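You operate a simulated robot arm through the tools that you are given. There is no shell and no other tool.

The job below is to be done with a simulated robot arm. You get a single attempt, and the scene is never put back.

JOB
Wind the red stripe of the test core to the feeler and zero the dial on it.
Fine: free the black knob, wind, clamp; feeler on; one press of the yellow key; the drive stays locked.

The check looks at the end state, three seconds after you hand in, the way a careful person would. Anything else that was tipped, shoved, dropped, spilled or broken makes it a failure.

ROBOT AND FRAMES
A 7-joint arm with a two-finger parallel gripper, fixed in place. Base frame: the origin is on the floor under the middle of its stand, x ahead of it, y to its left, z up; the work surface is at about z = 0.88. Lengths are in m, angles in degrees, forces in N, time in s.
It reaches about 1.372 m from its shoulder. Its first joint turns from -149.0 to 149.0 degrees. Payload 3.43 kg.
The TCP is the grasp point between the finger pads, 0.03 m short of the fingertips. In the tool frame z runs along the fingers and y along their closing line. The gripper opens to 0.094 m. The fingers are 0.028 m wide and 0.01 m thick; the gripper's body (0.05 by 0.096 m) begins 0.055 m behind the TCP.
Orientation is told as [roll, pitch, yaw] about the base's x, y, z axes, in that order, counted from this pose: with the fingers straight down and closing along the base's y, the tool's x points along the base's -x, its y along +y and its z along -z.

CONTROLS
- The arm moves only by the tool nudge_tool. Its argument "steps" is a list of rows, each an object of numbers (a shift or turn left out is 0, a gripper value left out holds the last): "dx", "dy", "dz": the shift along the base's x, y, z in units of 20 mm (1.0 is 20 mm); "rx", "ry", "rz": the turn, a rotation vector about the base's x, y, z in units of 5 degrees (1.0 is 5 degrees). In form: [{"dx": .., "dy": .., "dz": .., "rx": .., "ry": .., "rz": ..}, ...]. A call has 1 to 20 rows; each row shifts and turns the commanded pose from where the row before left it. "claw" is the opening, from 0 (shut) to 1 (fully open), set as the call begins (left out, the last holds). A call with a number of a shift or a turn outside -1 to 1 is refused whole. Rows are played at 5 a second. More than 0.05 m and 8.6 degrees between two rows, or a gripper value outside its range, and nothing of the call is played. A pose out of reach is approached as far as the arm can. The call stops where the force on the tool passes 50 N (or 10 N more than at its start, if that is more) or the arm is blocked; 0.2 s more then pass. The fingers move at their own pace (about 0.045 m/s each) and stop on an object; they squeeze with about 32 N. The grip force told is the motor's: it shows also when the fingers shut on nothing. Time passes only in rows, and 0.2 s behind the last, so rows that do not move let the fingers close. It gives the time, the measured TCP pose, the force on the tool (base axes), the opening and the grip force at its end, in the units of the frame above (readings bear some noise), with the torque about the TCP (base axes, N m) and any sound that the robot's microphone picked up.
- Cameras (640 x 400 px; columns grow to the right, rows downward): "scene" is fixed at [0.2207, 0.5012, 1.4756]; the picture's right is [-1.00, -0.04, 0.00], its down [-0.01, 0.38, -0.93] and it looks along [0.04, -0.92, -0.38] (base axes); focal length 319 px, centre (320, 200). "wrist" rides on the gripper at [0.076, 0.014, -0.102] in the tool frame; the picture's right is [-0.18, 0.98, 0.00], its down [-0.75, -0.14, -0.64] and it looks along [-0.63, -0.12, 0.77] (tool axes); focal length 243 px, centre (320, 200). There is no depth. A picture from a camera that has moved, and an enlarged one, comes with that camera's place and axes in the base frame and with its lens.
- capture(camera): a new picture of that camera. It takes no simulated time.
- inspect(camera, box): a new picture of the part [left, top, right, bottom] of that camera's present view, enlarged. It takes no simulated time.
- close_job(): hands the job in; it is judged then, once.

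Places have to be worked out from the pictures, the camera data and where the tool is seen. Open the gripper and draw the arm clear of the work before you hand the job in, unless the task says otherwise.

The tools are called as a command line: name --argument value ..., lists and objects as JSON in quotes. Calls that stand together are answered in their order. nudge_tool: Moves the arm, as the interface text tells. Its arguments: {"type":"object","properties":{"steps":{"type":"array","items":{"type":"object","properties":{"dx":{"type":"number"},"dy":{"type":"number"},"dz":{"type":"number"},"rx":{"type":"number"},"ry":{"type":"number"},"rz":{"type":"number"}}}},"claw":{"type":"number"}},"required":["steps"]} The other tools are called the same way: capture (camera) takes a picture; inspect (camera, box) takes an enlarged picture of a part of a camera's view; close_job () hands the job in.

At the start:

```text
t: 0.0
ee_pos: [0.5956, -0.788, 1.1634]
tool_rot: [0.1, 0.0, 0.0]
force: [0.2, 0.4, 0.2]
wrist_torque: [-0.01, -0.04, -0.03]
width: 0.0938
grasp_force: 0.1
```

scene: 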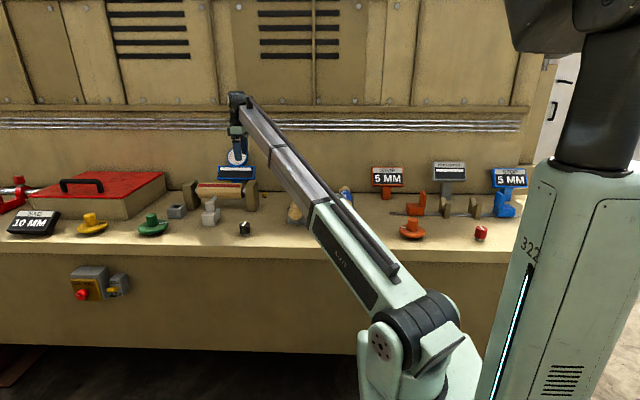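
wrist: 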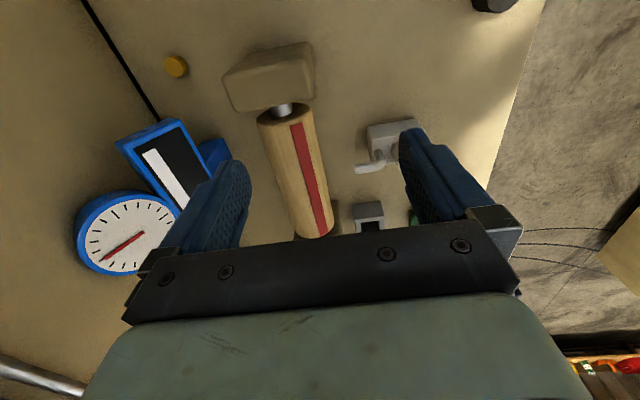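

I begin by looking closely at the scene from both cameras before moving anything.

inspect --camera "scene" --box '[140, 130, 300, 250]'

inspect --camera "wrist" --box '[60, 0, 560, 300]'

inspect --camera "scene" --box '[0, 150, 200, 310]'

inspect --camera "scene" --box '[340, 140, 560, 260]'

```text
3.33 times, centred on (220, 190) of scene
camera zoom: at [0.2207, 0.5012, 1.4756], right [-1.0, -0.04, 0.0], down [-0.01, 0.38, -0.93], along [0.04, -0.92, -0.38], focal length 1064 px, centre (653, 233)
```

zoom: 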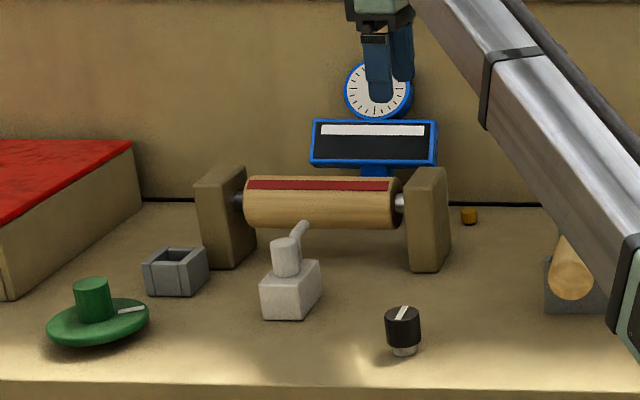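

```text
1.28 times, centred on (310, 150) of wrist
camera zoom: at [0.519, -0.7741, 1.2679], right [0.18, 0.98, 0.0], down [0.75, -0.14, 0.64], along [0.63, -0.12, -0.77], focal length 311 px, centre (333, 264)
```

zoom: 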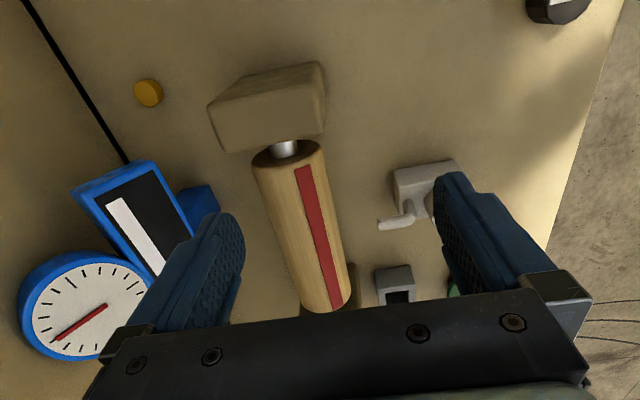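

```text
2.50 times, centred on (100, 230) of scene
camera zoom: at [0.2207, 0.5012, 1.4756], right [-1.0, -0.04, 0.0], down [-0.01, 0.38, -0.93], along [0.04, -0.92, -0.38], focal length 798 px, centre (870, 125)
```

zoom: 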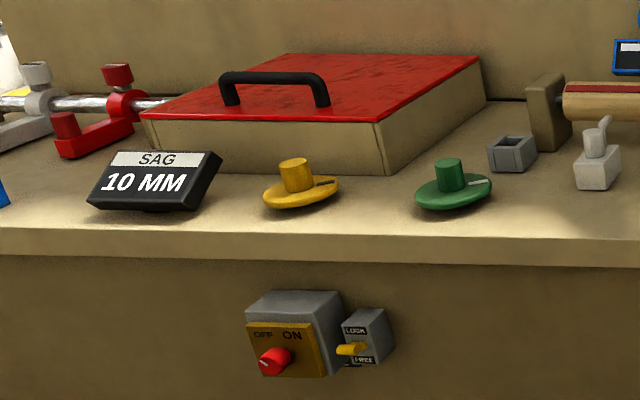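

```text
2.91 times, centred on (450, 200) of scene
camera zoom: at [0.2207, 0.5012, 1.4756], right [-1.0, -0.04, 0.0], down [-0.01, 0.38, -0.93], along [0.04, -0.92, -0.38], focal length 928 px, centre (-58, 200)
```

zoom: 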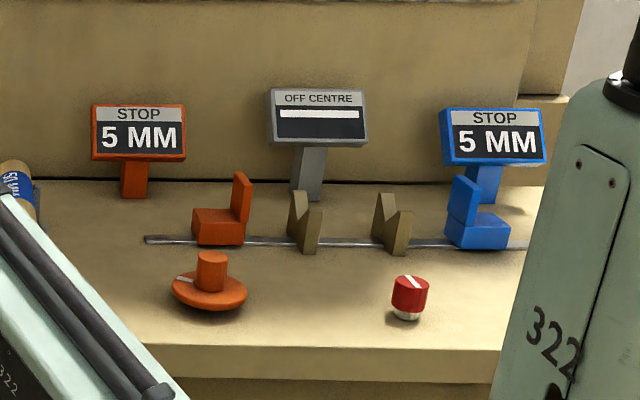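

The core sits between two posts near x≈0.65, y≈-0.79, with a grey feeler block, black knob, yellow button and several handwheels around. I zoom in on the drive switch, the feeler and the blue display for details.

inspect --camera "scene" --box '[60, 255, 140, 305]'

inspect --camera "scene" --box '[170, 170, 260, 240]'

inspect --camera "scene" --box '[205, 135, 275, 185]'

inspect --camera "scene" --box '[260, 170, 380, 250]'

inspect --camera "scene" --box '[60, 200, 180, 250]'

```text
8.00 times, centred on (100, 280) of scene
camera zoom: at [0.2207, 0.5012, 1.4756], right [-1.0, -0.04, 0.0], down [-0.01, 0.38, -0.93], along [0.04, -0.92, -0.38], focal length 2552 px, centre (2080, -440)
```

zoom: 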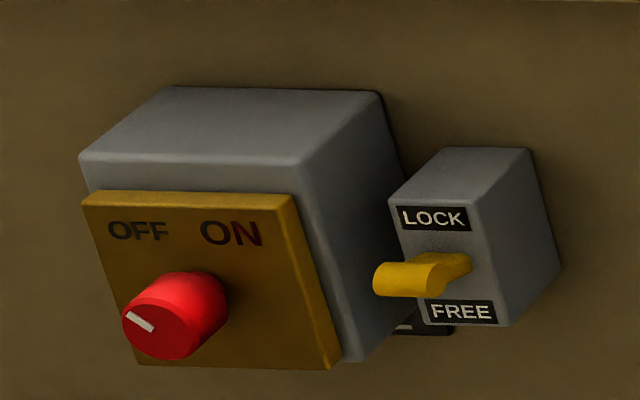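

```text
5.71 times, centred on (215, 205) of scene
camera zoom: at [0.2207, 0.5012, 1.4756], right [-1.0, -0.04, 0.0], down [-0.01, 0.38, -0.93], along [0.04, -0.92, -0.38], focal length 1823 px, centre (920, 171)
```

zoom: 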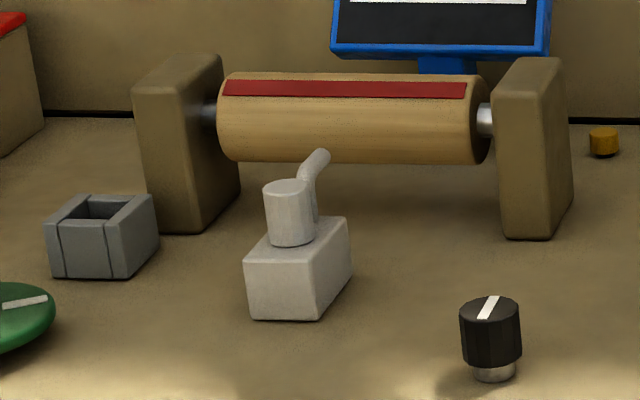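

```text
8.00 times, centred on (240, 160) of scene
camera zoom: at [0.2207, 0.5012, 1.4756], right [-1.0, -0.04, 0.0], down [-0.01, 0.38, -0.93], along [0.04, -0.92, -0.38], focal length 2552 px, centre (960, 520)
```

zoom: 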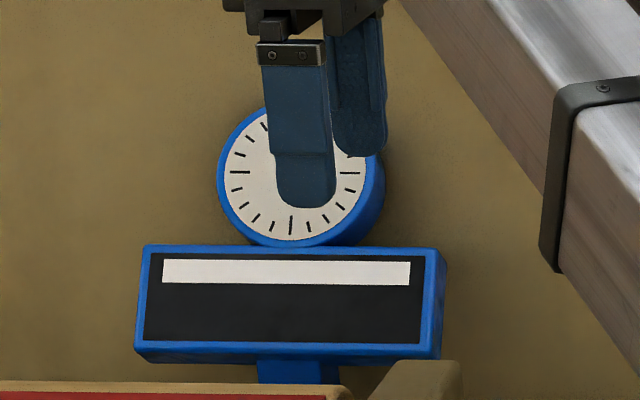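

```text
5.00 times, centred on (320, 210) of scene
camera zoom: at [0.2207, 0.5012, 1.4756], right [-1.0, -0.04, 0.0], down [-0.01, 0.38, -0.93], along [0.04, -0.92, -0.38], focal length 1595 px, centre (320, 150)
```

zoom: 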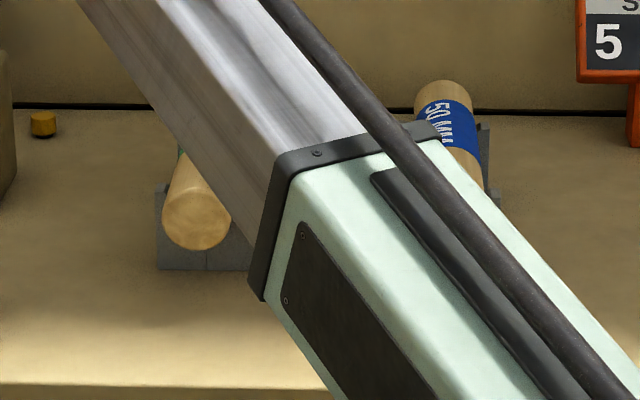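

```text
5.33 times, centred on (120, 225) of scene
camera zoom: at [0.2207, 0.5012, 1.4756], right [-1.0, -0.04, 0.0], down [-0.01, 0.38, -0.93], along [0.04, -0.92, -0.38], focal length 1702 px, centre (1387, 67)
```

zoom: 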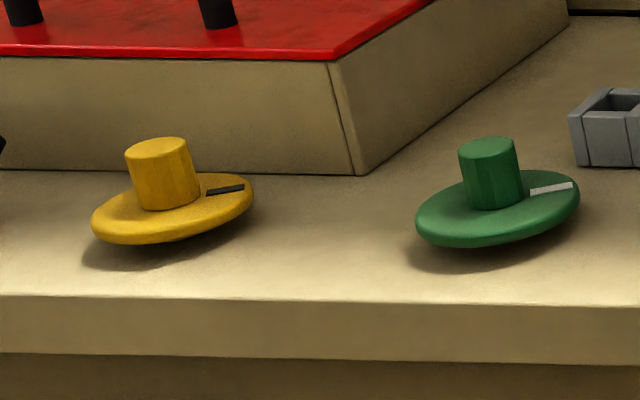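

The drive lever appears to point up toward LOCK, so I leave it alone. I move the arm toward +y and somewhat down to look at the feeler and black knob with the wrist camera.

nudge_tool --steps '[{"dy": 1}, {"dy": 1}, {"dy": 1}, {"dy": 1}, {"dy": 1}, {"dy": 1}, {"dy": 1}, {"dy": 1}, {"dy": 0.5, "dz": -0.5}, {"dz": -1}, {"dz": -1}]' --claw 1

capture --camera "wrist"

capture --camera "scene"

```text
t: 2.4
ee_pos: [0.5953, -0.6186, 1.1143]
tool_rot: [0.0, 0.0, 0.1]
force: [-0.9, -0.4, -0.9]
wrist_torque: [-0.01, 0.02, 0.01]
width: 0.0944
grasp_force: 0.0
```

```text
taken
camera wrist: at [0.5187, -0.604, 1.2174], right [0.18, 0.98, 0.0], down [0.75, -0.14, 0.64], along [0.63, -0.12, -0.77], focal length 243 px, centre (320, 200)
```

wrist: 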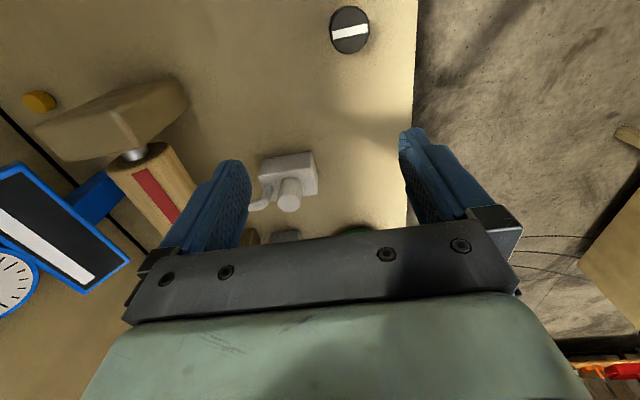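

```text
taken
```

scene: 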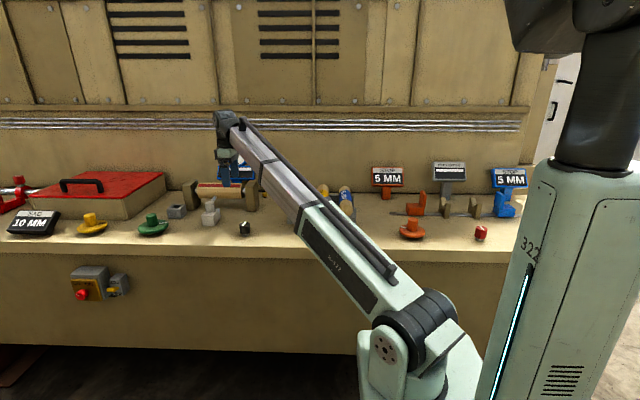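

inspect --camera "wrist" --box '[220, 130, 400, 240]'

inspect --camera "wrist" --box '[0, 70, 240, 330]'

inspect --camera "wrist" --box '[300, 0, 400, 70]'

inspect --camera "scene" --box '[200, 140, 280, 190]'

inspect --camera "scene" --box '[300, 160, 420, 250]'

```text
3.56 times, centred on (310, 185) of wrist
camera zoom: at [0.5187, -0.604, 1.2174], right [0.18, 0.98, 0.0], down [0.75, -0.14, 0.64], along [0.63, -0.12, -0.77], focal length 863 px, centre (356, 253)
```

zoom: 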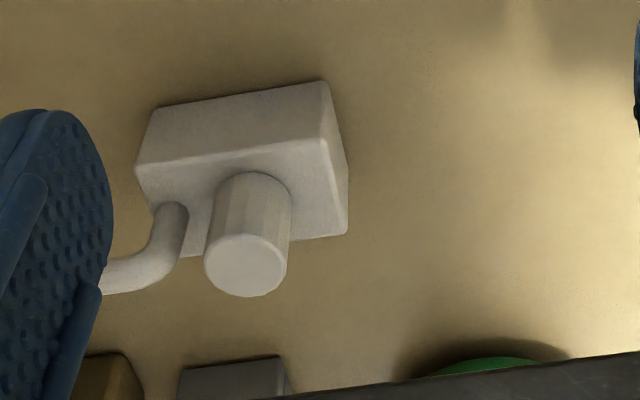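

```text
1.54 times, centred on (120, 200) of wrist
camera zoom: at [0.5187, -0.604, 1.2174], right [0.18, 0.98, 0.0], down [0.75, -0.14, 0.64], along [0.63, -0.12, -0.77], focal length 373 px, centre (628, 200)
```

zoom: 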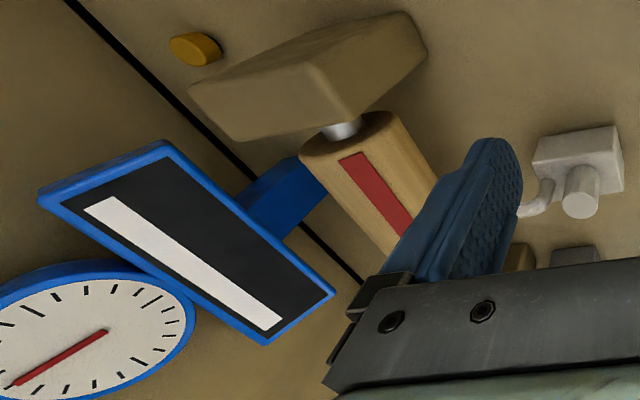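

```text
5.71 times, centred on (350, 35) of wrist
camera zoom: at [0.5187, -0.604, 1.2174], right [0.18, 0.98, 0.0], down [0.75, -0.14, 0.64], along [0.63, -0.12, -0.77], focal length 1386 px, centre (149, 1143)
```

zoom: 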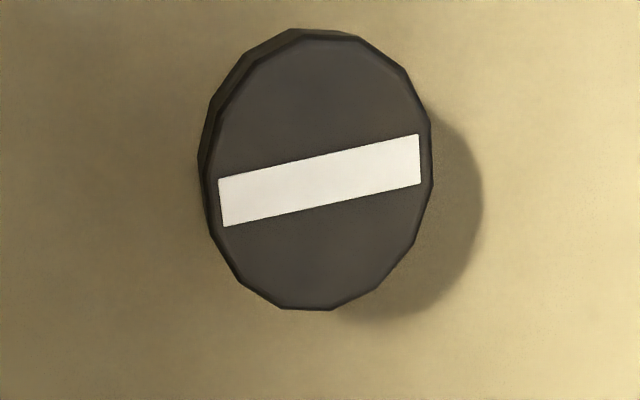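

```text
8.00 times, centred on (240, 165) of scene
camera zoom: at [0.2207, 0.5012, 1.4756], right [-1.0, -0.04, 0.0], down [-0.01, 0.38, -0.93], along [0.04, -0.92, -0.38], focal length 2552 px, centre (960, 480)
```

zoom: 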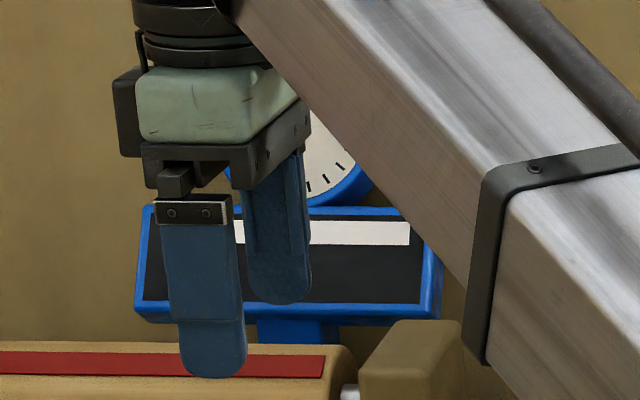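

```text
4.44 times, centred on (360, 205) of scene
camera zoom: at [0.2207, 0.5012, 1.4756], right [-1.0, -0.04, 0.0], down [-0.01, 0.38, -0.93], along [0.04, -0.92, -0.38], focal length 1418 px, centre (142, 178)
```

zoom: 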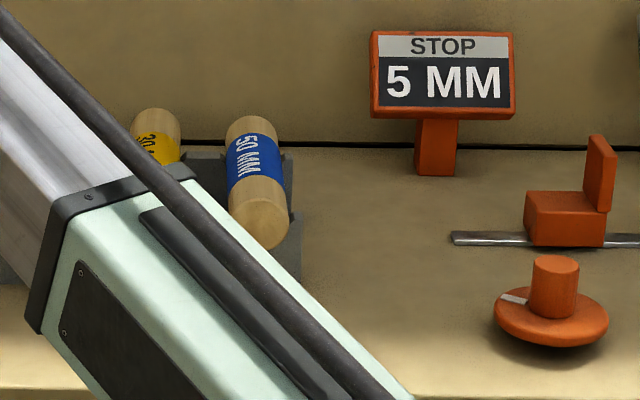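

From two views I place: feeler cylinder top ≈(0.722,-0.685,0.967), feeler tip ≈(0.72,-0.757,0.965), core axis y≈-0.84, z≈0.964 with stripe about 64° above the feeler direction, black knob top ≈(0.55,-0.58,0.929) with its mark along y. I raise and tilt the tool to view the green/yellow wheels and what they belong to.

nudge_tool --steps '[{"dz": 1, "ry": -1}, {"dz": 1, "ry": -1}, {"dz": 1, "ry": -1}, {"dz": 1, "ry": -1}, {"ry": -1}]'

capture --camera "wrist"

inspect --camera "scene" --box '[0, 150, 120, 250]'

```text
t: 3.6
ee_pos: [0.5961, -0.6173, 1.1953]
tool_rot: [0.0, -25.0, -0.1]
force: [-0.1, -0.4, 0.1]
wrist_torque: [0.01, -0.02, -0.01]
width: 0.0939
grasp_force: 0.0
```

```text
taken
camera wrist: at [0.483, -0.6036, 1.2564], right [0.17, 0.98, 0.08], down [0.41, -0.14, 0.9], along [0.9, -0.12, -0.43], focal length 243 px, centre (320, 200)
```

wrist: 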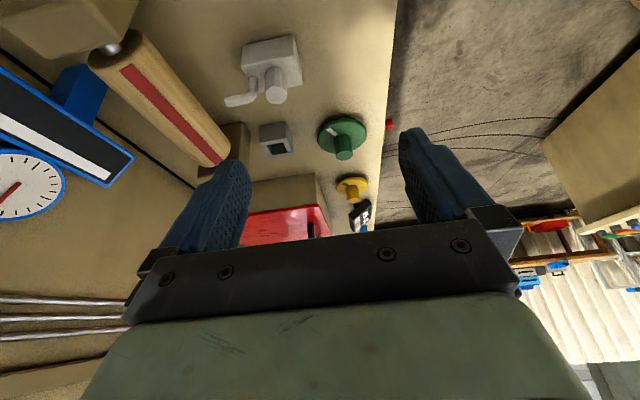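

```text
4.00 times, centred on (60, 200) of scene
camera zoom: at [0.2207, 0.5012, 1.4756], right [-1.0, -0.04, 0.0], down [-0.01, 0.38, -0.93], along [0.04, -0.92, -0.38], focal length 1276 px, centre (1360, 200)
```

zoom: 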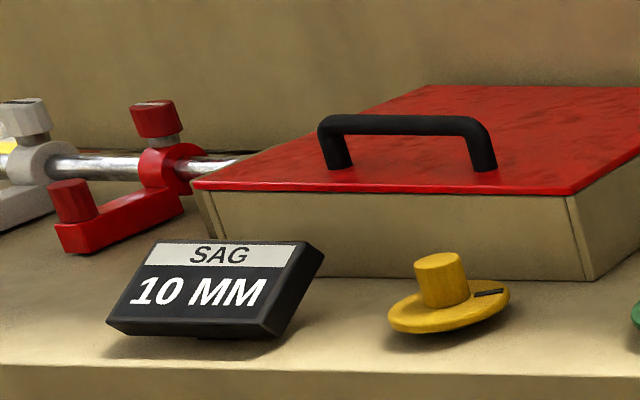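

Now I zoom on the feeler, grey socket, green wheel and yellow wheel in the wrist view.

inspect --camera "wrist" --box '[210, 20, 390, 240]'

inspect --camera "wrist" --box '[0, 0, 250, 220]'

```text
1.82 times, centred on (300, 130) of wrist
camera zoom: at [0.483, -0.6036, 1.2564], right [0.17, 0.98, 0.08], down [0.41, -0.14, 0.9], along [0.9, -0.12, -0.43], focal length 441 px, centre (356, 327)
```

zoom: 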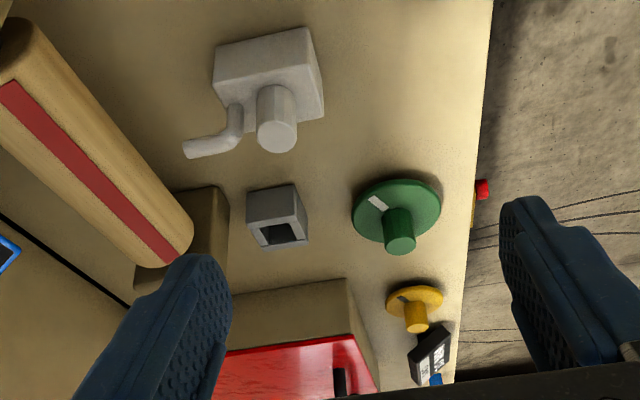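

```text
1.82 times, centred on (125, 110) of wrist
camera zoom: at [0.483, -0.6036, 1.2564], right [0.17, 0.98, 0.08], down [0.41, -0.14, 0.9], along [0.9, -0.12, -0.43], focal length 441 px, centre (674, 364)
```

zoom: 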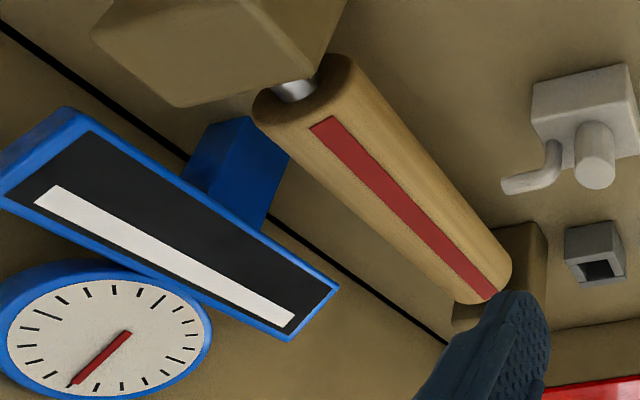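

I read the green wheel hub at about (0.918,-0.599), top z≈0.951. First the black knob: I straighten the tool and move above it at (0.55,-0.58).

nudge_tool --steps '[{"ry": 1, "dx": -0.46, "dy": 0.37}, {"ry": 1, "dx": -0.46, "dy": 0.37}, {"ry": 1, "dx": -0.46, "dy": 0.37}, {"ry": 1, "dx": -0.46, "dy": 0.37}, {"ry": 1, "dx": -0.46, "dy": 0.37}, {"dz": -1}, {"dz": -1}, {"dz": -1}, {"dz": -1}, {"dz": -1}, {"dz": -1}, {"dz": -1}, {"dz": -1}, {"dz": -1}]' --claw 1

capture --camera "wrist"

inspect --camera "scene" --box '[200, 150, 300, 250]'

```text
t: 6.6
ee_pos: [0.5542, -0.5868, 1.0008]
tool_rot: [-0.1, 0.1, 0.0]
force: [-0.6, 0.4, -0.3]
wrist_torque: [0.05, 0.01, -0.03]
width: 0.0939
grasp_force: 0.1
out of reach, approached as far as the arm can: row 5
```

```text
taken
camera wrist: at [0.4776, -0.5729, 1.1044], right [0.18, 0.98, 0.0], down [0.75, -0.14, 0.64], along [0.63, -0.12, -0.77], focal length 243 px, centre (320, 200)
```

wrist: 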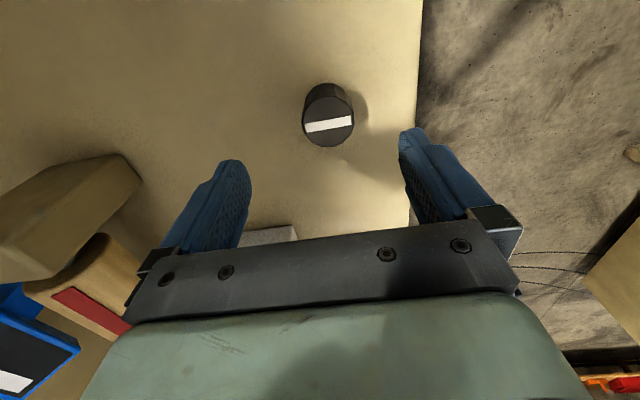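

```text
4.00 times, centred on (250, 200) of scene
camera zoom: at [0.2207, 0.5012, 1.4756], right [-1.0, -0.04, 0.0], down [-0.01, 0.38, -0.93], along [0.04, -0.92, -0.38], focal length 1276 px, centre (600, 200)
```

zoom: 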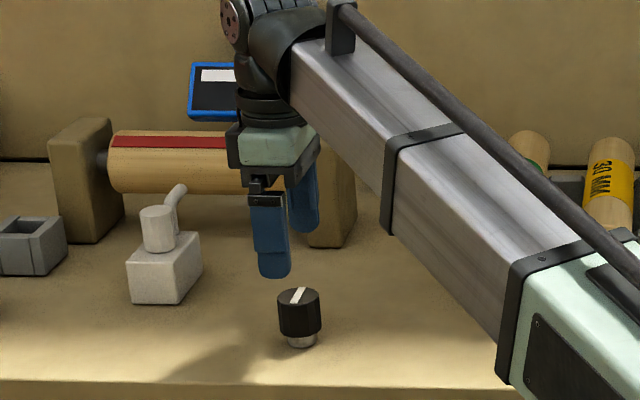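

The knob is visible between the fingers ahead; I zoom to localise its top exactly.

inspect --camera "wrist" --box '[280, 70, 380, 160]'

inspect --camera "scene" --box '[225, 205, 275, 245]'

```text
4.44 times, centred on (330, 115) of wrist
camera zoom: at [0.4776, -0.5729, 1.1044], right [0.18, 0.98, 0.0], down [0.75, -0.14, 0.64], along [0.63, -0.12, -0.77], focal length 1078 px, centre (276, 578)
```

zoom: 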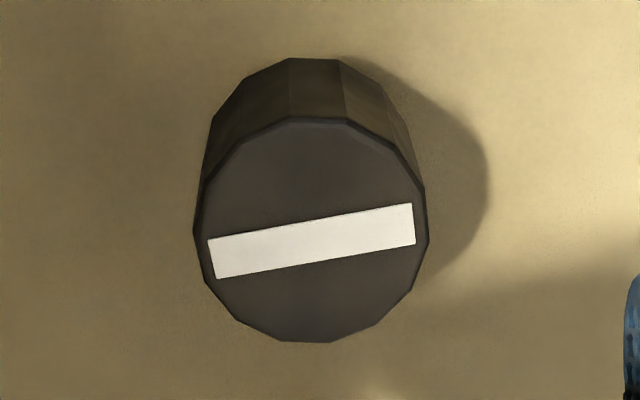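

```text
10.00 times, centred on (250, 225) of scene
camera zoom: at [0.2207, 0.5012, 1.4756], right [-1.0, -0.04, 0.0], down [-0.01, 0.38, -0.93], along [0.04, -0.92, -0.38], focal length 3190 px, centre (1020, -50)
```

zoom: 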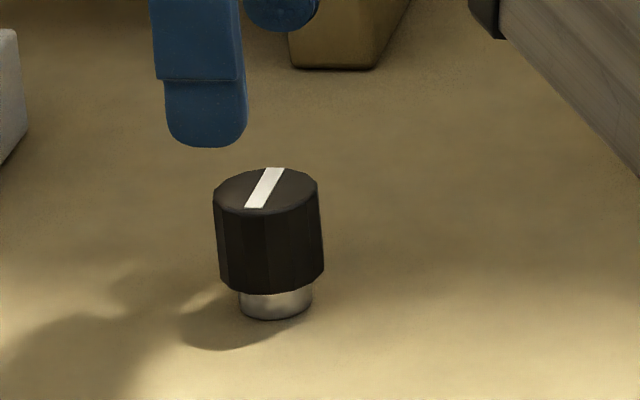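

Knob centre is at (0.550,-0.580), cap z 0.894–0.928. I move over it and descend so that the pads straddle the cap (TCP z≈0.918).

nudge_tool --steps '[{"dx": -0.21, "dy": 0.34}, {"dz": -1}, {"dz": -1}, {"dz": -1}, {"dz": -0.5}, {"dz": -0.5}]' --claw 1

inspect --camera "scene" --box '[200, 180, 300, 250]'

capture --camera "wrist"

```text
t: 8.0
ee_pos: [0.5494, -0.5796, 0.92]
tool_rot: [0.0, -0.1, 0.0]
force: [-0.6, 1.1, -0.4]
wrist_torque: [-0.01, -0.01, -0.01]
width: 0.094
grasp_force: 0.0
```

```text
5.71 times, centred on (250, 215) of scene
camera zoom: at [0.2207, 0.5012, 1.4756], right [-1.0, -0.04, 0.0], down [-0.01, 0.38, -0.93], along [0.04, -0.92, -0.38], focal length 1823 px, centre (720, 114)
```

zoom: 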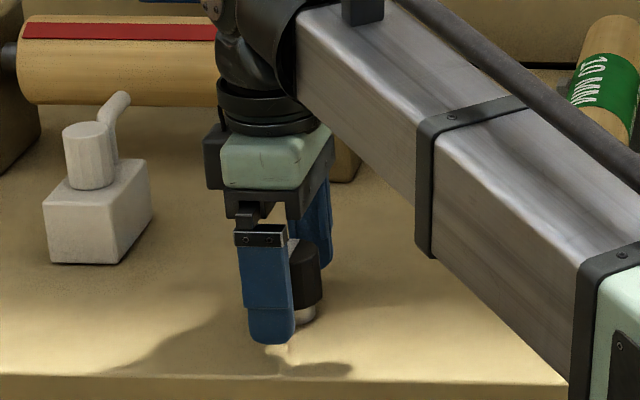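

```text
taken
camera wrist: at [0.4727, -0.5653, 1.024], right [0.18, 0.98, 0.0], down [0.75, -0.14, 0.64], along [0.63, -0.12, -0.77], focal length 243 px, centre (320, 200)
```

wrist: 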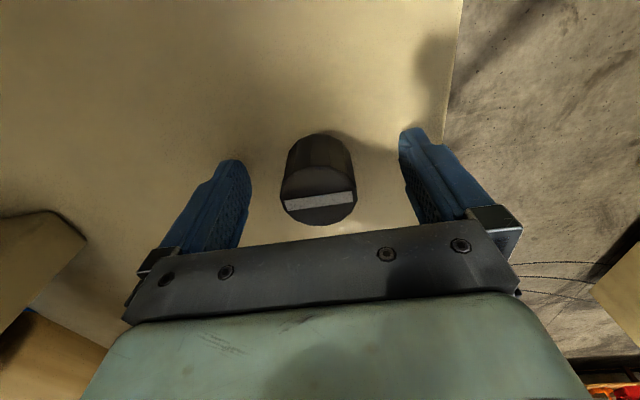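

The fingers straddle the knob, centred. I close the gripper on it with a few waiting rows.

nudge_tool --steps '[{}, {}, {}, {}, {}, {}]' --claw 0.3

```text
t: 9.4
ee_pos: [0.549, -0.5797, 0.9212]
tool_rot: [-0.1, 0.0, 0.0]
force: [0.9, -8.6, -0.2]
wrist_torque: [0.31, 0.0, -0.03]
width: 0.0396
grasp_force: 44.5
```

Gripped at 39.6 mm. I try turning it counter-clockwise (loosening) 20° and watch the torque.

nudge_tool --steps '[{"rz": 1}, {"rz": 1}, {"rz": 1}, {"rz": 1}]'

inspect --camera "wrist" --box '[220, 100, 420, 240]'

```text
t: 10.4
ee_pos: [0.5496, -0.5805, 0.9215]
tool_rot: [0.0, 0.0, 20.2]
force: [-1.3, -13.9, 1.7]
wrist_torque: [0.53, -0.18, -0.04]
width: 0.0398
grasp_force: 45.0
```

```text
2.86 times, centred on (320, 170) of wrist
camera zoom: at [0.4725, -0.5933, 1.0239], right [-0.16, 0.99, 0.0], down [0.76, 0.13, 0.64], along [0.63, 0.1, -0.77], focal length 693 px, centre (320, 286)
```

zoom: 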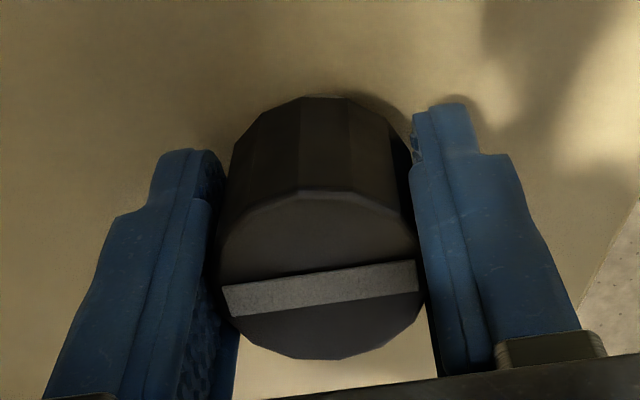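

The knob turned with the gripper (mark still aligned with the fingers), with little torque. I continue the turn in stages, easing a small sideways offset.

nudge_tool --steps '[{"rz": 1, "dy": -0.05}, {"rz": 1}, {"rz": 1}, {"rz": 1}, {"rz": 1}]'

inspect --camera "wrist" --box '[220, 100, 420, 240]'

```text
t: 11.6
ee_pos: [0.5502, -0.581, 0.9205]
tool_rot: [0.0, 0.0, 45.0]
force: [-5.5, -2.3, -1.7]
wrist_torque: [-0.89, -0.02, -0.06]
width: 0.0399
grasp_force: 45.2
```

```text
2.86 times, centred on (320, 170) of wrist
camera zoom: at [0.4853, -0.6248, 1.024], right [-0.57, 0.82, 0.0], down [0.63, 0.43, 0.64], along [0.53, 0.36, -0.77], focal length 693 px, centre (320, 286)
```

zoom: 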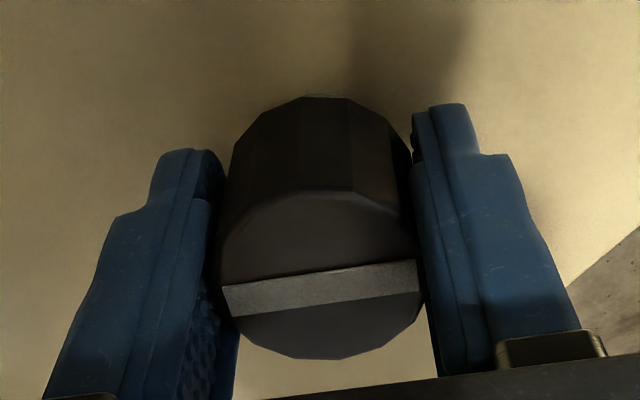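

Still turning freely; I continue to about 90°, watching for a stop.

nudge_tool --steps '[{"rz": 1}, {"rz": 1}, {"rz": 1}, {"rz": 1}, {"rz": 1}]'

nudge_tool --steps '[{"rz": 1}, {"rz": 1}, {"rz": 1}, {"rz": 1}]'

inspect --camera "wrist" --box '[220, 100, 420, 240]'

capture --camera "scene"

```text
t: 12.8
ee_pos: [0.5491, -0.5807, 0.9208]
tool_rot: [0.0, 0.0, 70.1]
force: [-6.8, -6.3, -1.4]
wrist_torque: [0.22, 0.37, -0.04]
width: 0.0397
grasp_force: 45.4
```

```text
t: 13.8
ee_pos: [0.5506, -0.5798, 0.9209]
tool_rot: [-0.2, 0.0, 89.9]
force: [-0.7, -8.4, 6.3]
wrist_torque: [0.76, 1.23, -0.47]
width: 0.0396
grasp_force: 45.2
```

```text
2.86 times, centred on (320, 170) of wrist
camera zoom: at [0.5352, -0.6572, 1.0239], right [-0.98, 0.18, 0.0], down [0.14, 0.75, 0.64], along [0.12, 0.63, -0.77], focal length 693 px, centre (320, 286)
```

zoom: 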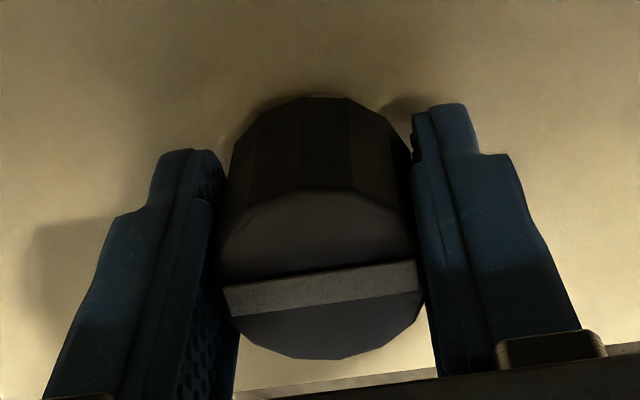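

```text
taken
```

scene: 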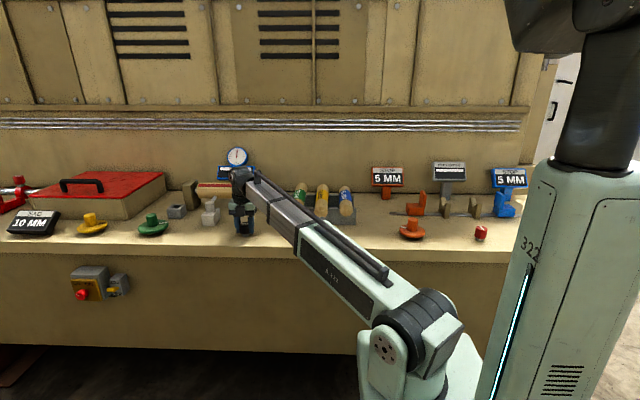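

The dial is now visible. Torque rose at 90°, suggesting an end stop; I check with a small further turn.

nudge_tool --steps '[{"rz": 0.6}, {}]'

inspect --camera "scene" --box '[190, 140, 270, 200]'

```text
t: 14.4
ee_pos: [0.5503, -0.5797, 0.9199]
tool_rot: [-0.1, 0.0, 93.0]
force: [0.5, 1.6, 6.8]
wrist_torque: [-0.06, 0.39, -0.65]
width: 0.0397
grasp_force: 45.5
```

```text
6.67 times, centred on (230, 170) of scene
camera zoom: at [0.2207, 0.5012, 1.4756], right [-1.0, -0.04, 0.0], down [-0.01, 0.38, -0.93], along [0.04, -0.92, -0.38], focal length 2127 px, centre (920, 400)
```

zoom: 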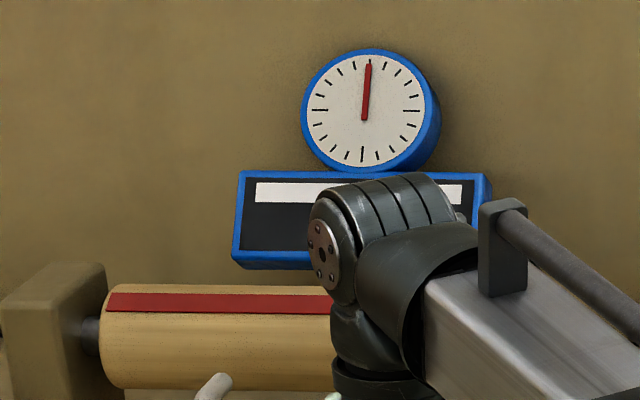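

Torque stays up, so 90° is the free stop (mark along x). I relax the 3° overtravel, open, and rise clear.

nudge_tool --steps '[{"rz": -0.5}, {}]'

nudge_tool --steps '[{}, {}, {}, {}, {}, {"dz": 0.5}, {"dz": 1}, {"dz": 1}, {"dz": 1}]' --claw 1

inspect --camera "wrist" --box '[220, 30, 420, 240]'

inspect --camera "scene" --box '[180, 140, 280, 250]'

```text
t: 15.0
ee_pos: [0.5504, -0.5797, 0.9211]
tool_rot: [0.0, 0.0, 90.5]
force: [1.8, 5.1, 9.7]
wrist_torque: [0.0, 0.33, 0.09]
width: 0.0398
grasp_force: 44.8
```

```text
t: 17.0
ee_pos: [0.551, -0.5811, 0.9904]
tool_rot: [0.0, 0.0, 90.5]
force: [-0.2, -0.2, 0.0]
wrist_torque: [0.0, 0.01, -0.02]
width: 0.094
grasp_force: 0.0
```

```text
1.90 times, centred on (320, 135) of wrist
camera zoom: at [0.5359, -0.6579, 1.0942], right [-0.98, 0.18, 0.0], down [0.13, 0.76, 0.64], along [0.11, 0.63, -0.77], focal length 462 px, centre (320, 324)
```

zoom: 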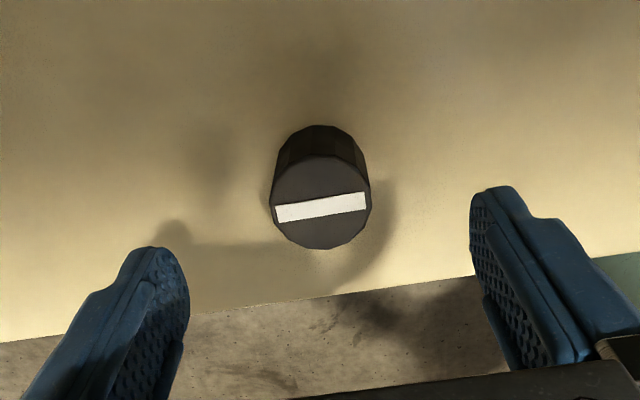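

```text
3.64 times, centred on (230, 195) of scene
camera zoom: at [0.2207, 0.5012, 1.4756], right [-1.0, -0.04, 0.0], down [-0.01, 0.38, -0.93], along [0.04, -0.92, -0.38], focal length 1160 px, centre (647, 218)
```

zoom: 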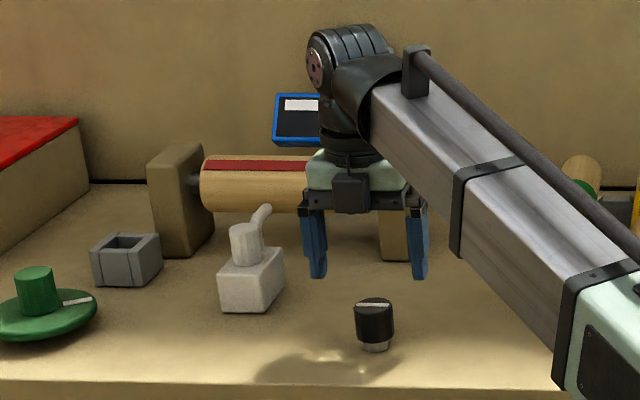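

The knob now reads free (mark along x, turned a quarter). Next I lift to z≈1.05 and travel toward the green wheel, turning the tool back to yaw 0.

nudge_tool --steps '[{"dz": 1}, {"dz": 1}, {"dz": 1}, {"dx": 1, "rz": -1}, {"dx": 1, "rz": -1}, {"dx": 1, "rz": -1}, {"dx": 1, "rz": -1}, {"dx": 1, "rz": -1}, {"dx": 1, "rz": -1}, {"dx": 1, "rz": -1}, {"dx": 1, "rz": -1}, {"dx": 1, "rz": -1}, {"dx": 1, "rz": -1}, {"dx": 1, "rz": -1}, {"dx": 1, "rz": -1}, {"dx": 1, "rz": -1}, {"dx": 1, "rz": -1}, {"dx": 1, "rz": -1}]' --claw 1

capture --camera "wrist"

capture --camera "scene"

```text
t: 20.8
ee_pos: [0.8486, -0.5812, 1.0509]
tool_rot: [-0.1, -0.1, 15.4]
force: [-0.2, -0.4, 1.1]
wrist_torque: [-0.03, 0.0, 0.01]
width: 0.0942
grasp_force: 0.1
```

```text
taken
camera wrist: at [0.7721, -0.5873, 1.1537], right [-0.08, 1.0, 0.0], down [0.76, 0.06, 0.64], along [0.64, 0.05, -0.77], focal length 243 px, centre (320, 200)
```

wrist: 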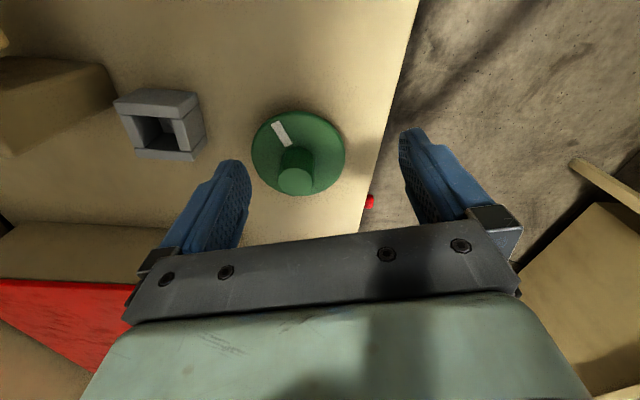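

```text
taken
```

scene: 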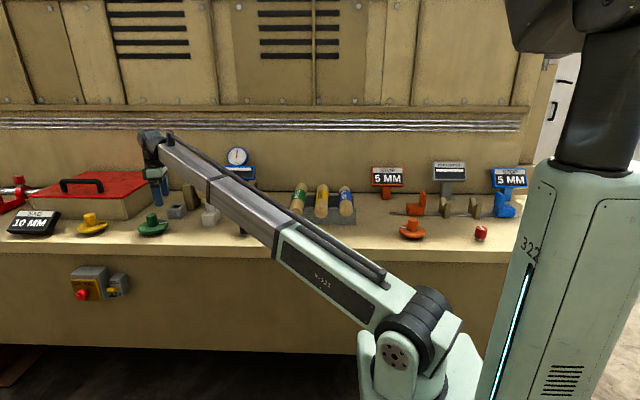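

Green wheel is in view. I zoom for the hub position.

inspect --camera "wrist" --box '[240, 100, 360, 210]'

inspect --camera "scene" --box '[120, 190, 200, 245]'

inspect --camera "scene" --box '[190, 130, 270, 200]'

```text
3.64 times, centred on (300, 155) of wrist
camera zoom: at [0.7721, -0.5873, 1.1537], right [-0.08, 1.0, 0.0], down [0.76, 0.06, 0.64], along [0.64, 0.05, -0.77], focal length 882 px, centre (393, 364)
```

zoom: 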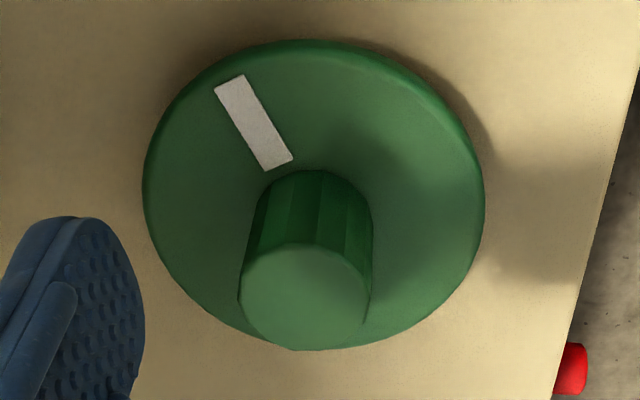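

```text
7.27 times, centred on (160, 218) of scene
camera zoom: at [0.2207, 0.5012, 1.4756], right [-1.0, -0.04, 0.0], down [-0.01, 0.38, -0.93], along [0.04, -0.92, -0.38], focal length 2320 px, centre (1484, 73)
```

zoom: 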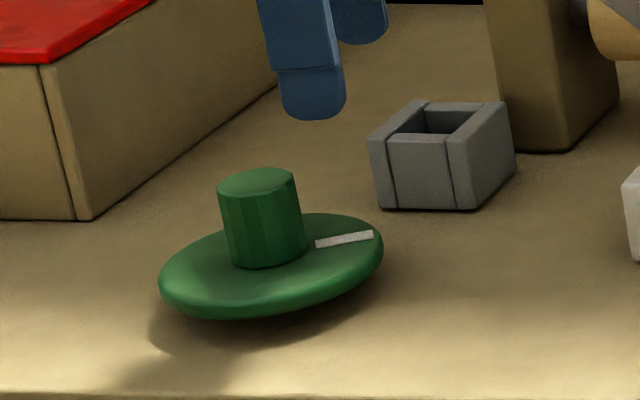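

```text
5.71 times, centred on (230, 165) of scene
camera zoom: at [0.2207, 0.5012, 1.4756], right [-1.0, -0.04, 0.0], down [-0.01, 0.38, -0.93], along [0.04, -0.92, -0.38], focal length 1823 px, centre (834, 400)
```

zoom: 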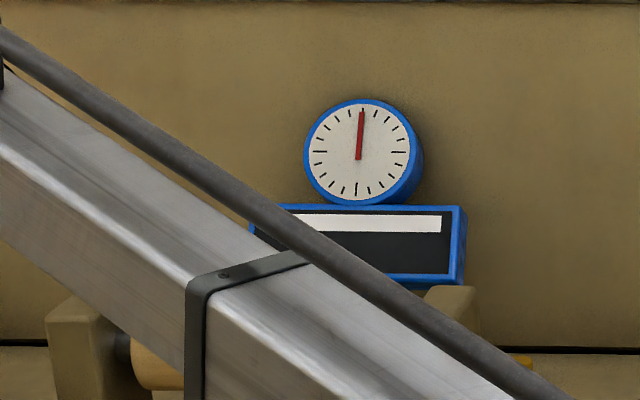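

Hub is at (0.919,-0.600), top z≈0.950, diameter ≈37 mm, disc top ≈0.908. I move over it and descend to TCP z≈0.945.

nudge_tool --steps '[{"dx": 1, "dy": -0.3}, {"dx": 1, "dy": -0.3}, {"dx": 1, "dy": -0.34}, {"dx": 0.53}, {"dz": -1}, {"dz": -1}, {"dz": -1}, {"dz": -1}, {"dz": -0.7}, {"dz": -0.6}]' --claw 1

inspect --camera "scene" --box '[110, 180, 200, 245]'

capture --camera "wrist"

```text
t: 23.0
ee_pos: [0.9206, -0.5988, 0.9448]
tool_rot: [0.0, 0.0, 15.5]
force: [0.2, 1.0, 0.2]
wrist_torque: [0.0, 0.0, 0.0]
width: 0.094
grasp_force: 0.0
```

```text
6.15 times, centred on (155, 212) of scene
camera zoom: at [0.2207, 0.5012, 1.4756], right [-1.0, -0.04, 0.0], down [-0.01, 0.38, -0.93], along [0.04, -0.92, -0.38], focal length 1963 px, centre (1335, 123)
```

zoom: 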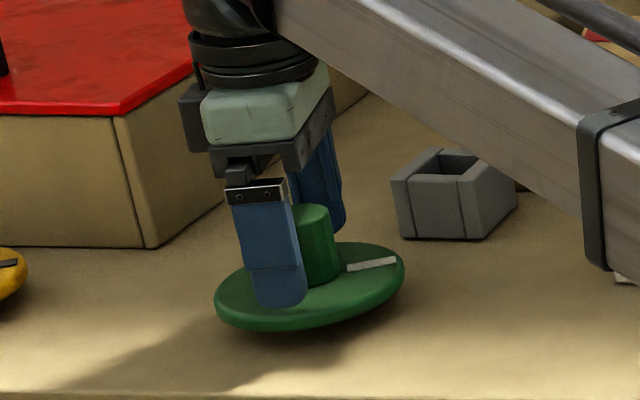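

```text
taken
camera wrist: at [0.8428, -0.6061, 1.0478], right [-0.09, 1.0, 0.0], down [0.76, 0.07, 0.64], along [0.64, 0.05, -0.77], focal length 243 px, centre (320, 200)
```

wrist: 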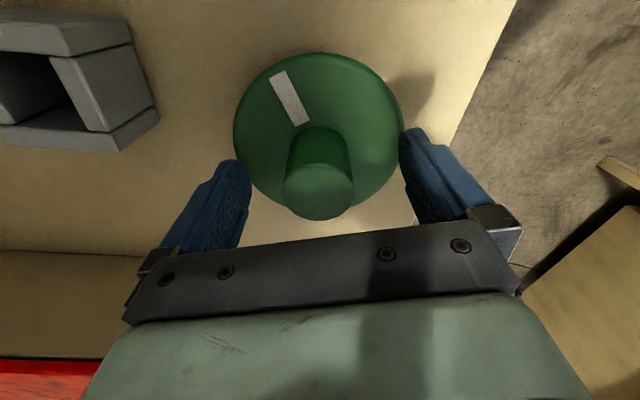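

Fingers straddle the hub. I close on it.

nudge_tool --steps '[{}, {}, {}, {}, {}, {}]' --claw 0.28

inspect --camera "wrist" --box '[210, 30, 430, 230]'

inspect --camera "scene" --box '[150, 130, 280, 240]'

```text
t: 24.4
ee_pos: [0.9211, -0.5996, 0.9437]
tool_rot: [-0.1, 0.1, 15.5]
force: [3.7, -6.7, 0.0]
wrist_torque: [0.56, 0.09, -0.03]
width: 0.0378
grasp_force: 44.8
```

```text
2.00 times, centred on (320, 130) of wrist
camera zoom: at [0.843, -0.6067, 1.048], right [-0.08, 1.0, 0.0], down [0.76, 0.07, 0.64], along [0.64, 0.05, -0.77], focal length 485 px, centre (320, 340)
```

zoom: 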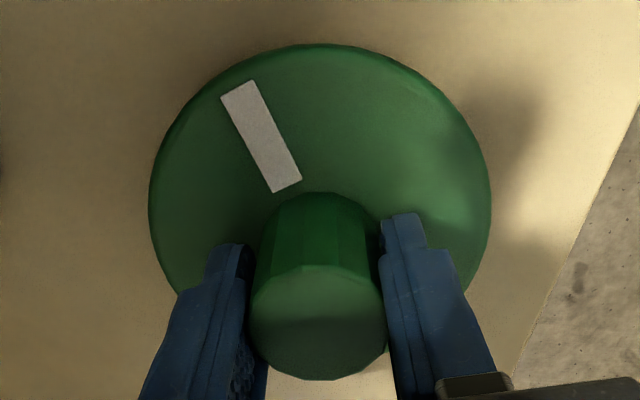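

```text
3.64 times, centred on (215, 185) of scene
camera zoom: at [0.2207, 0.5012, 1.4756], right [-1.0, -0.04, 0.0], down [-0.01, 0.38, -0.93], along [0.04, -0.92, -0.38], focal length 1160 px, centre (702, 254)
```

zoom: 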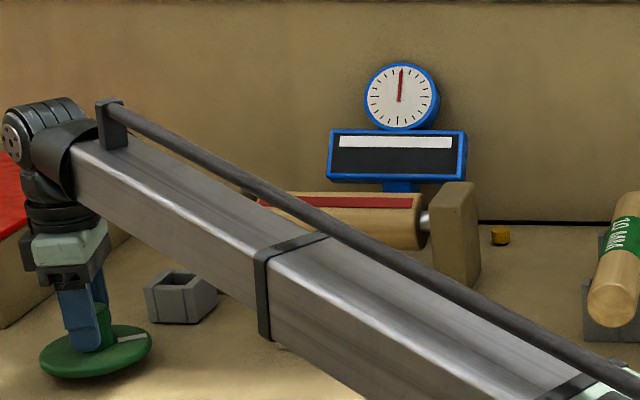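

The right half of the core and the stripe remain visible in the scene view, so I can watch it. I turn the wheel +10° as a test.

nudge_tool --steps '[{"rz": 1}, {"rz": 1}, {}]'

inspect --camera "scene" --box '[200, 140, 270, 200]'

inspect --camera "wrist" --box '[210, 30, 430, 230]'

```text
t: 25.2
ee_pos: [0.9199, -0.5992, 0.9431]
tool_rot: [0.1, 0.0, 25.6]
force: [5.2, -8.7, 5.0]
wrist_torque: [0.76, 0.35, 0.04]
width: 0.0378
grasp_force: 45.1
```

```text
6.67 times, centred on (235, 170) of scene
camera zoom: at [0.2207, 0.5012, 1.4756], right [-1.0, -0.04, 0.0], down [-0.01, 0.38, -0.93], along [0.04, -0.92, -0.38], focal length 2127 px, centre (887, 400)
```

zoom: 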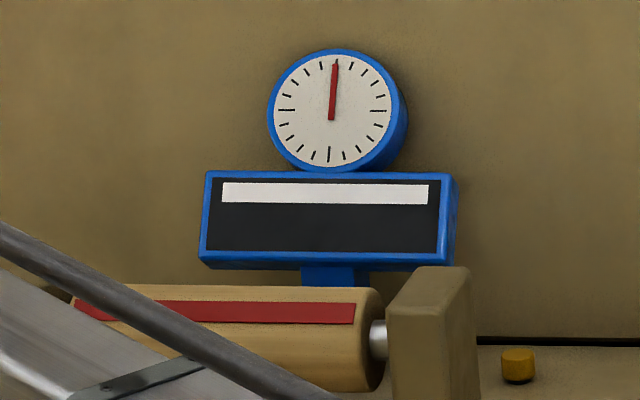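

```text
2.00 times, centred on (320, 130) of wrist
camera zoom: at [0.8453, -0.62, 1.048], right [-0.26, 0.97, 0.0], down [0.74, 0.2, 0.64], along [0.62, 0.17, -0.77], focal length 485 px, centre (320, 340)
```

zoom: 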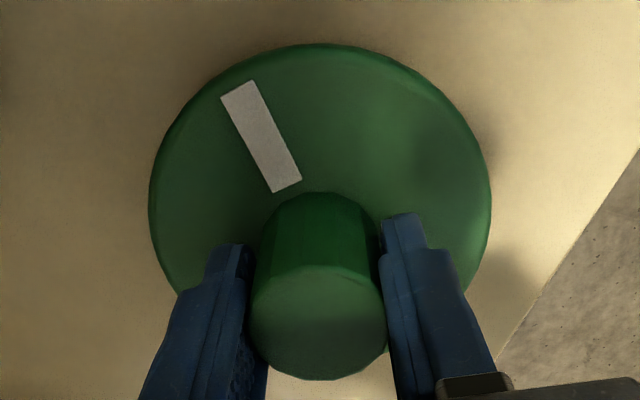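

The wheel is the right one: +10° of wheel brought the stripe down about 10° (roughly 63°→53°) toward the feeler. I continue +40° and re-measure.

nudge_tool --steps '[{"rz": 1}, {"rz": 1}, {"rz": 1}, {"rz": 1}, {"rz": 1}, {"rz": 1}, {"rz": 1}, {"rz": 1}, {}]'

inspect --camera "scene" --box '[200, 140, 270, 200]'

inspect --camera "scene" --box '[180, 170, 260, 220]'

inspect --camera "wrist" --box '[210, 30, 430, 230]'

```text
t: 27.2
ee_pos: [0.9202, -0.5996, 0.9449]
tool_rot: [0.1, 0.0, 65.6]
force: [3.5, -6.1, 7.3]
wrist_torque: [0.02, 0.85, 0.09]
width: 0.0377
grasp_force: 44.8
```

```text
6.67 times, centred on (235, 170) of scene
camera zoom: at [0.2207, 0.5012, 1.4756], right [-1.0, -0.04, 0.0], down [-0.01, 0.38, -0.93], along [0.04, -0.92, -0.38], focal length 2127 px, centre (887, 400)
```

zoom: 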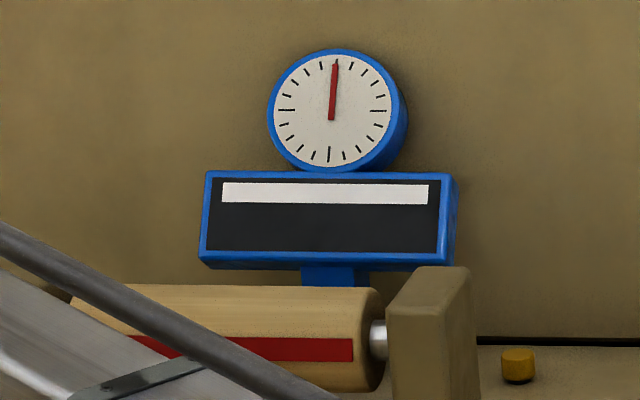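

```text
8.00 times, centred on (220, 195) of scene
camera zoom: at [0.2207, 0.5012, 1.4756], right [-1.0, -0.04, 0.0], down [-0.01, 0.38, -0.93], along [0.04, -0.92, -0.38], focal length 2552 px, centre (1120, 240)
```

zoom: 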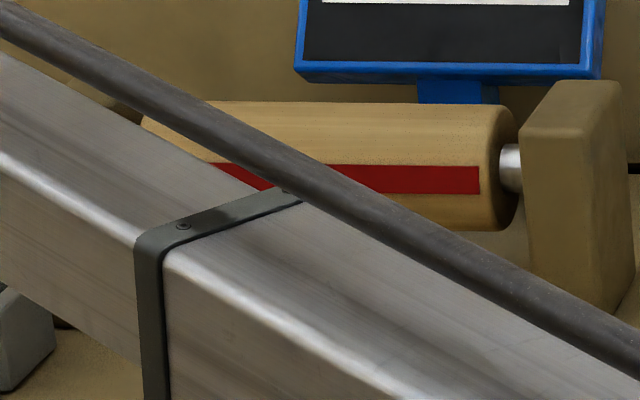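

```text
2.00 times, centred on (320, 130) of wrist
camera zoom: at [0.8754, -0.6632, 1.048], right [-0.82, 0.57, 0.0], down [0.44, 0.63, 0.64], along [0.37, 0.53, -0.77], focal length 485 px, centre (320, 340)
```

zoom: 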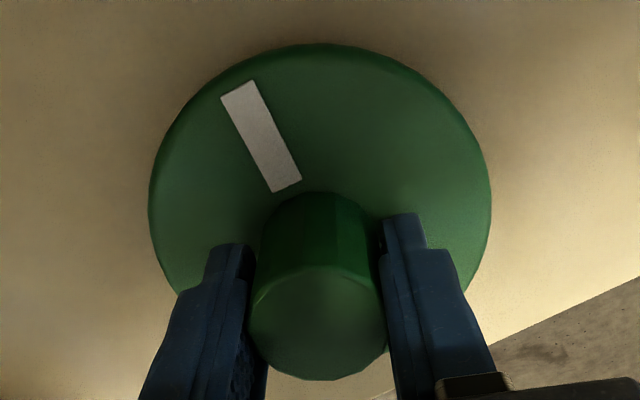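

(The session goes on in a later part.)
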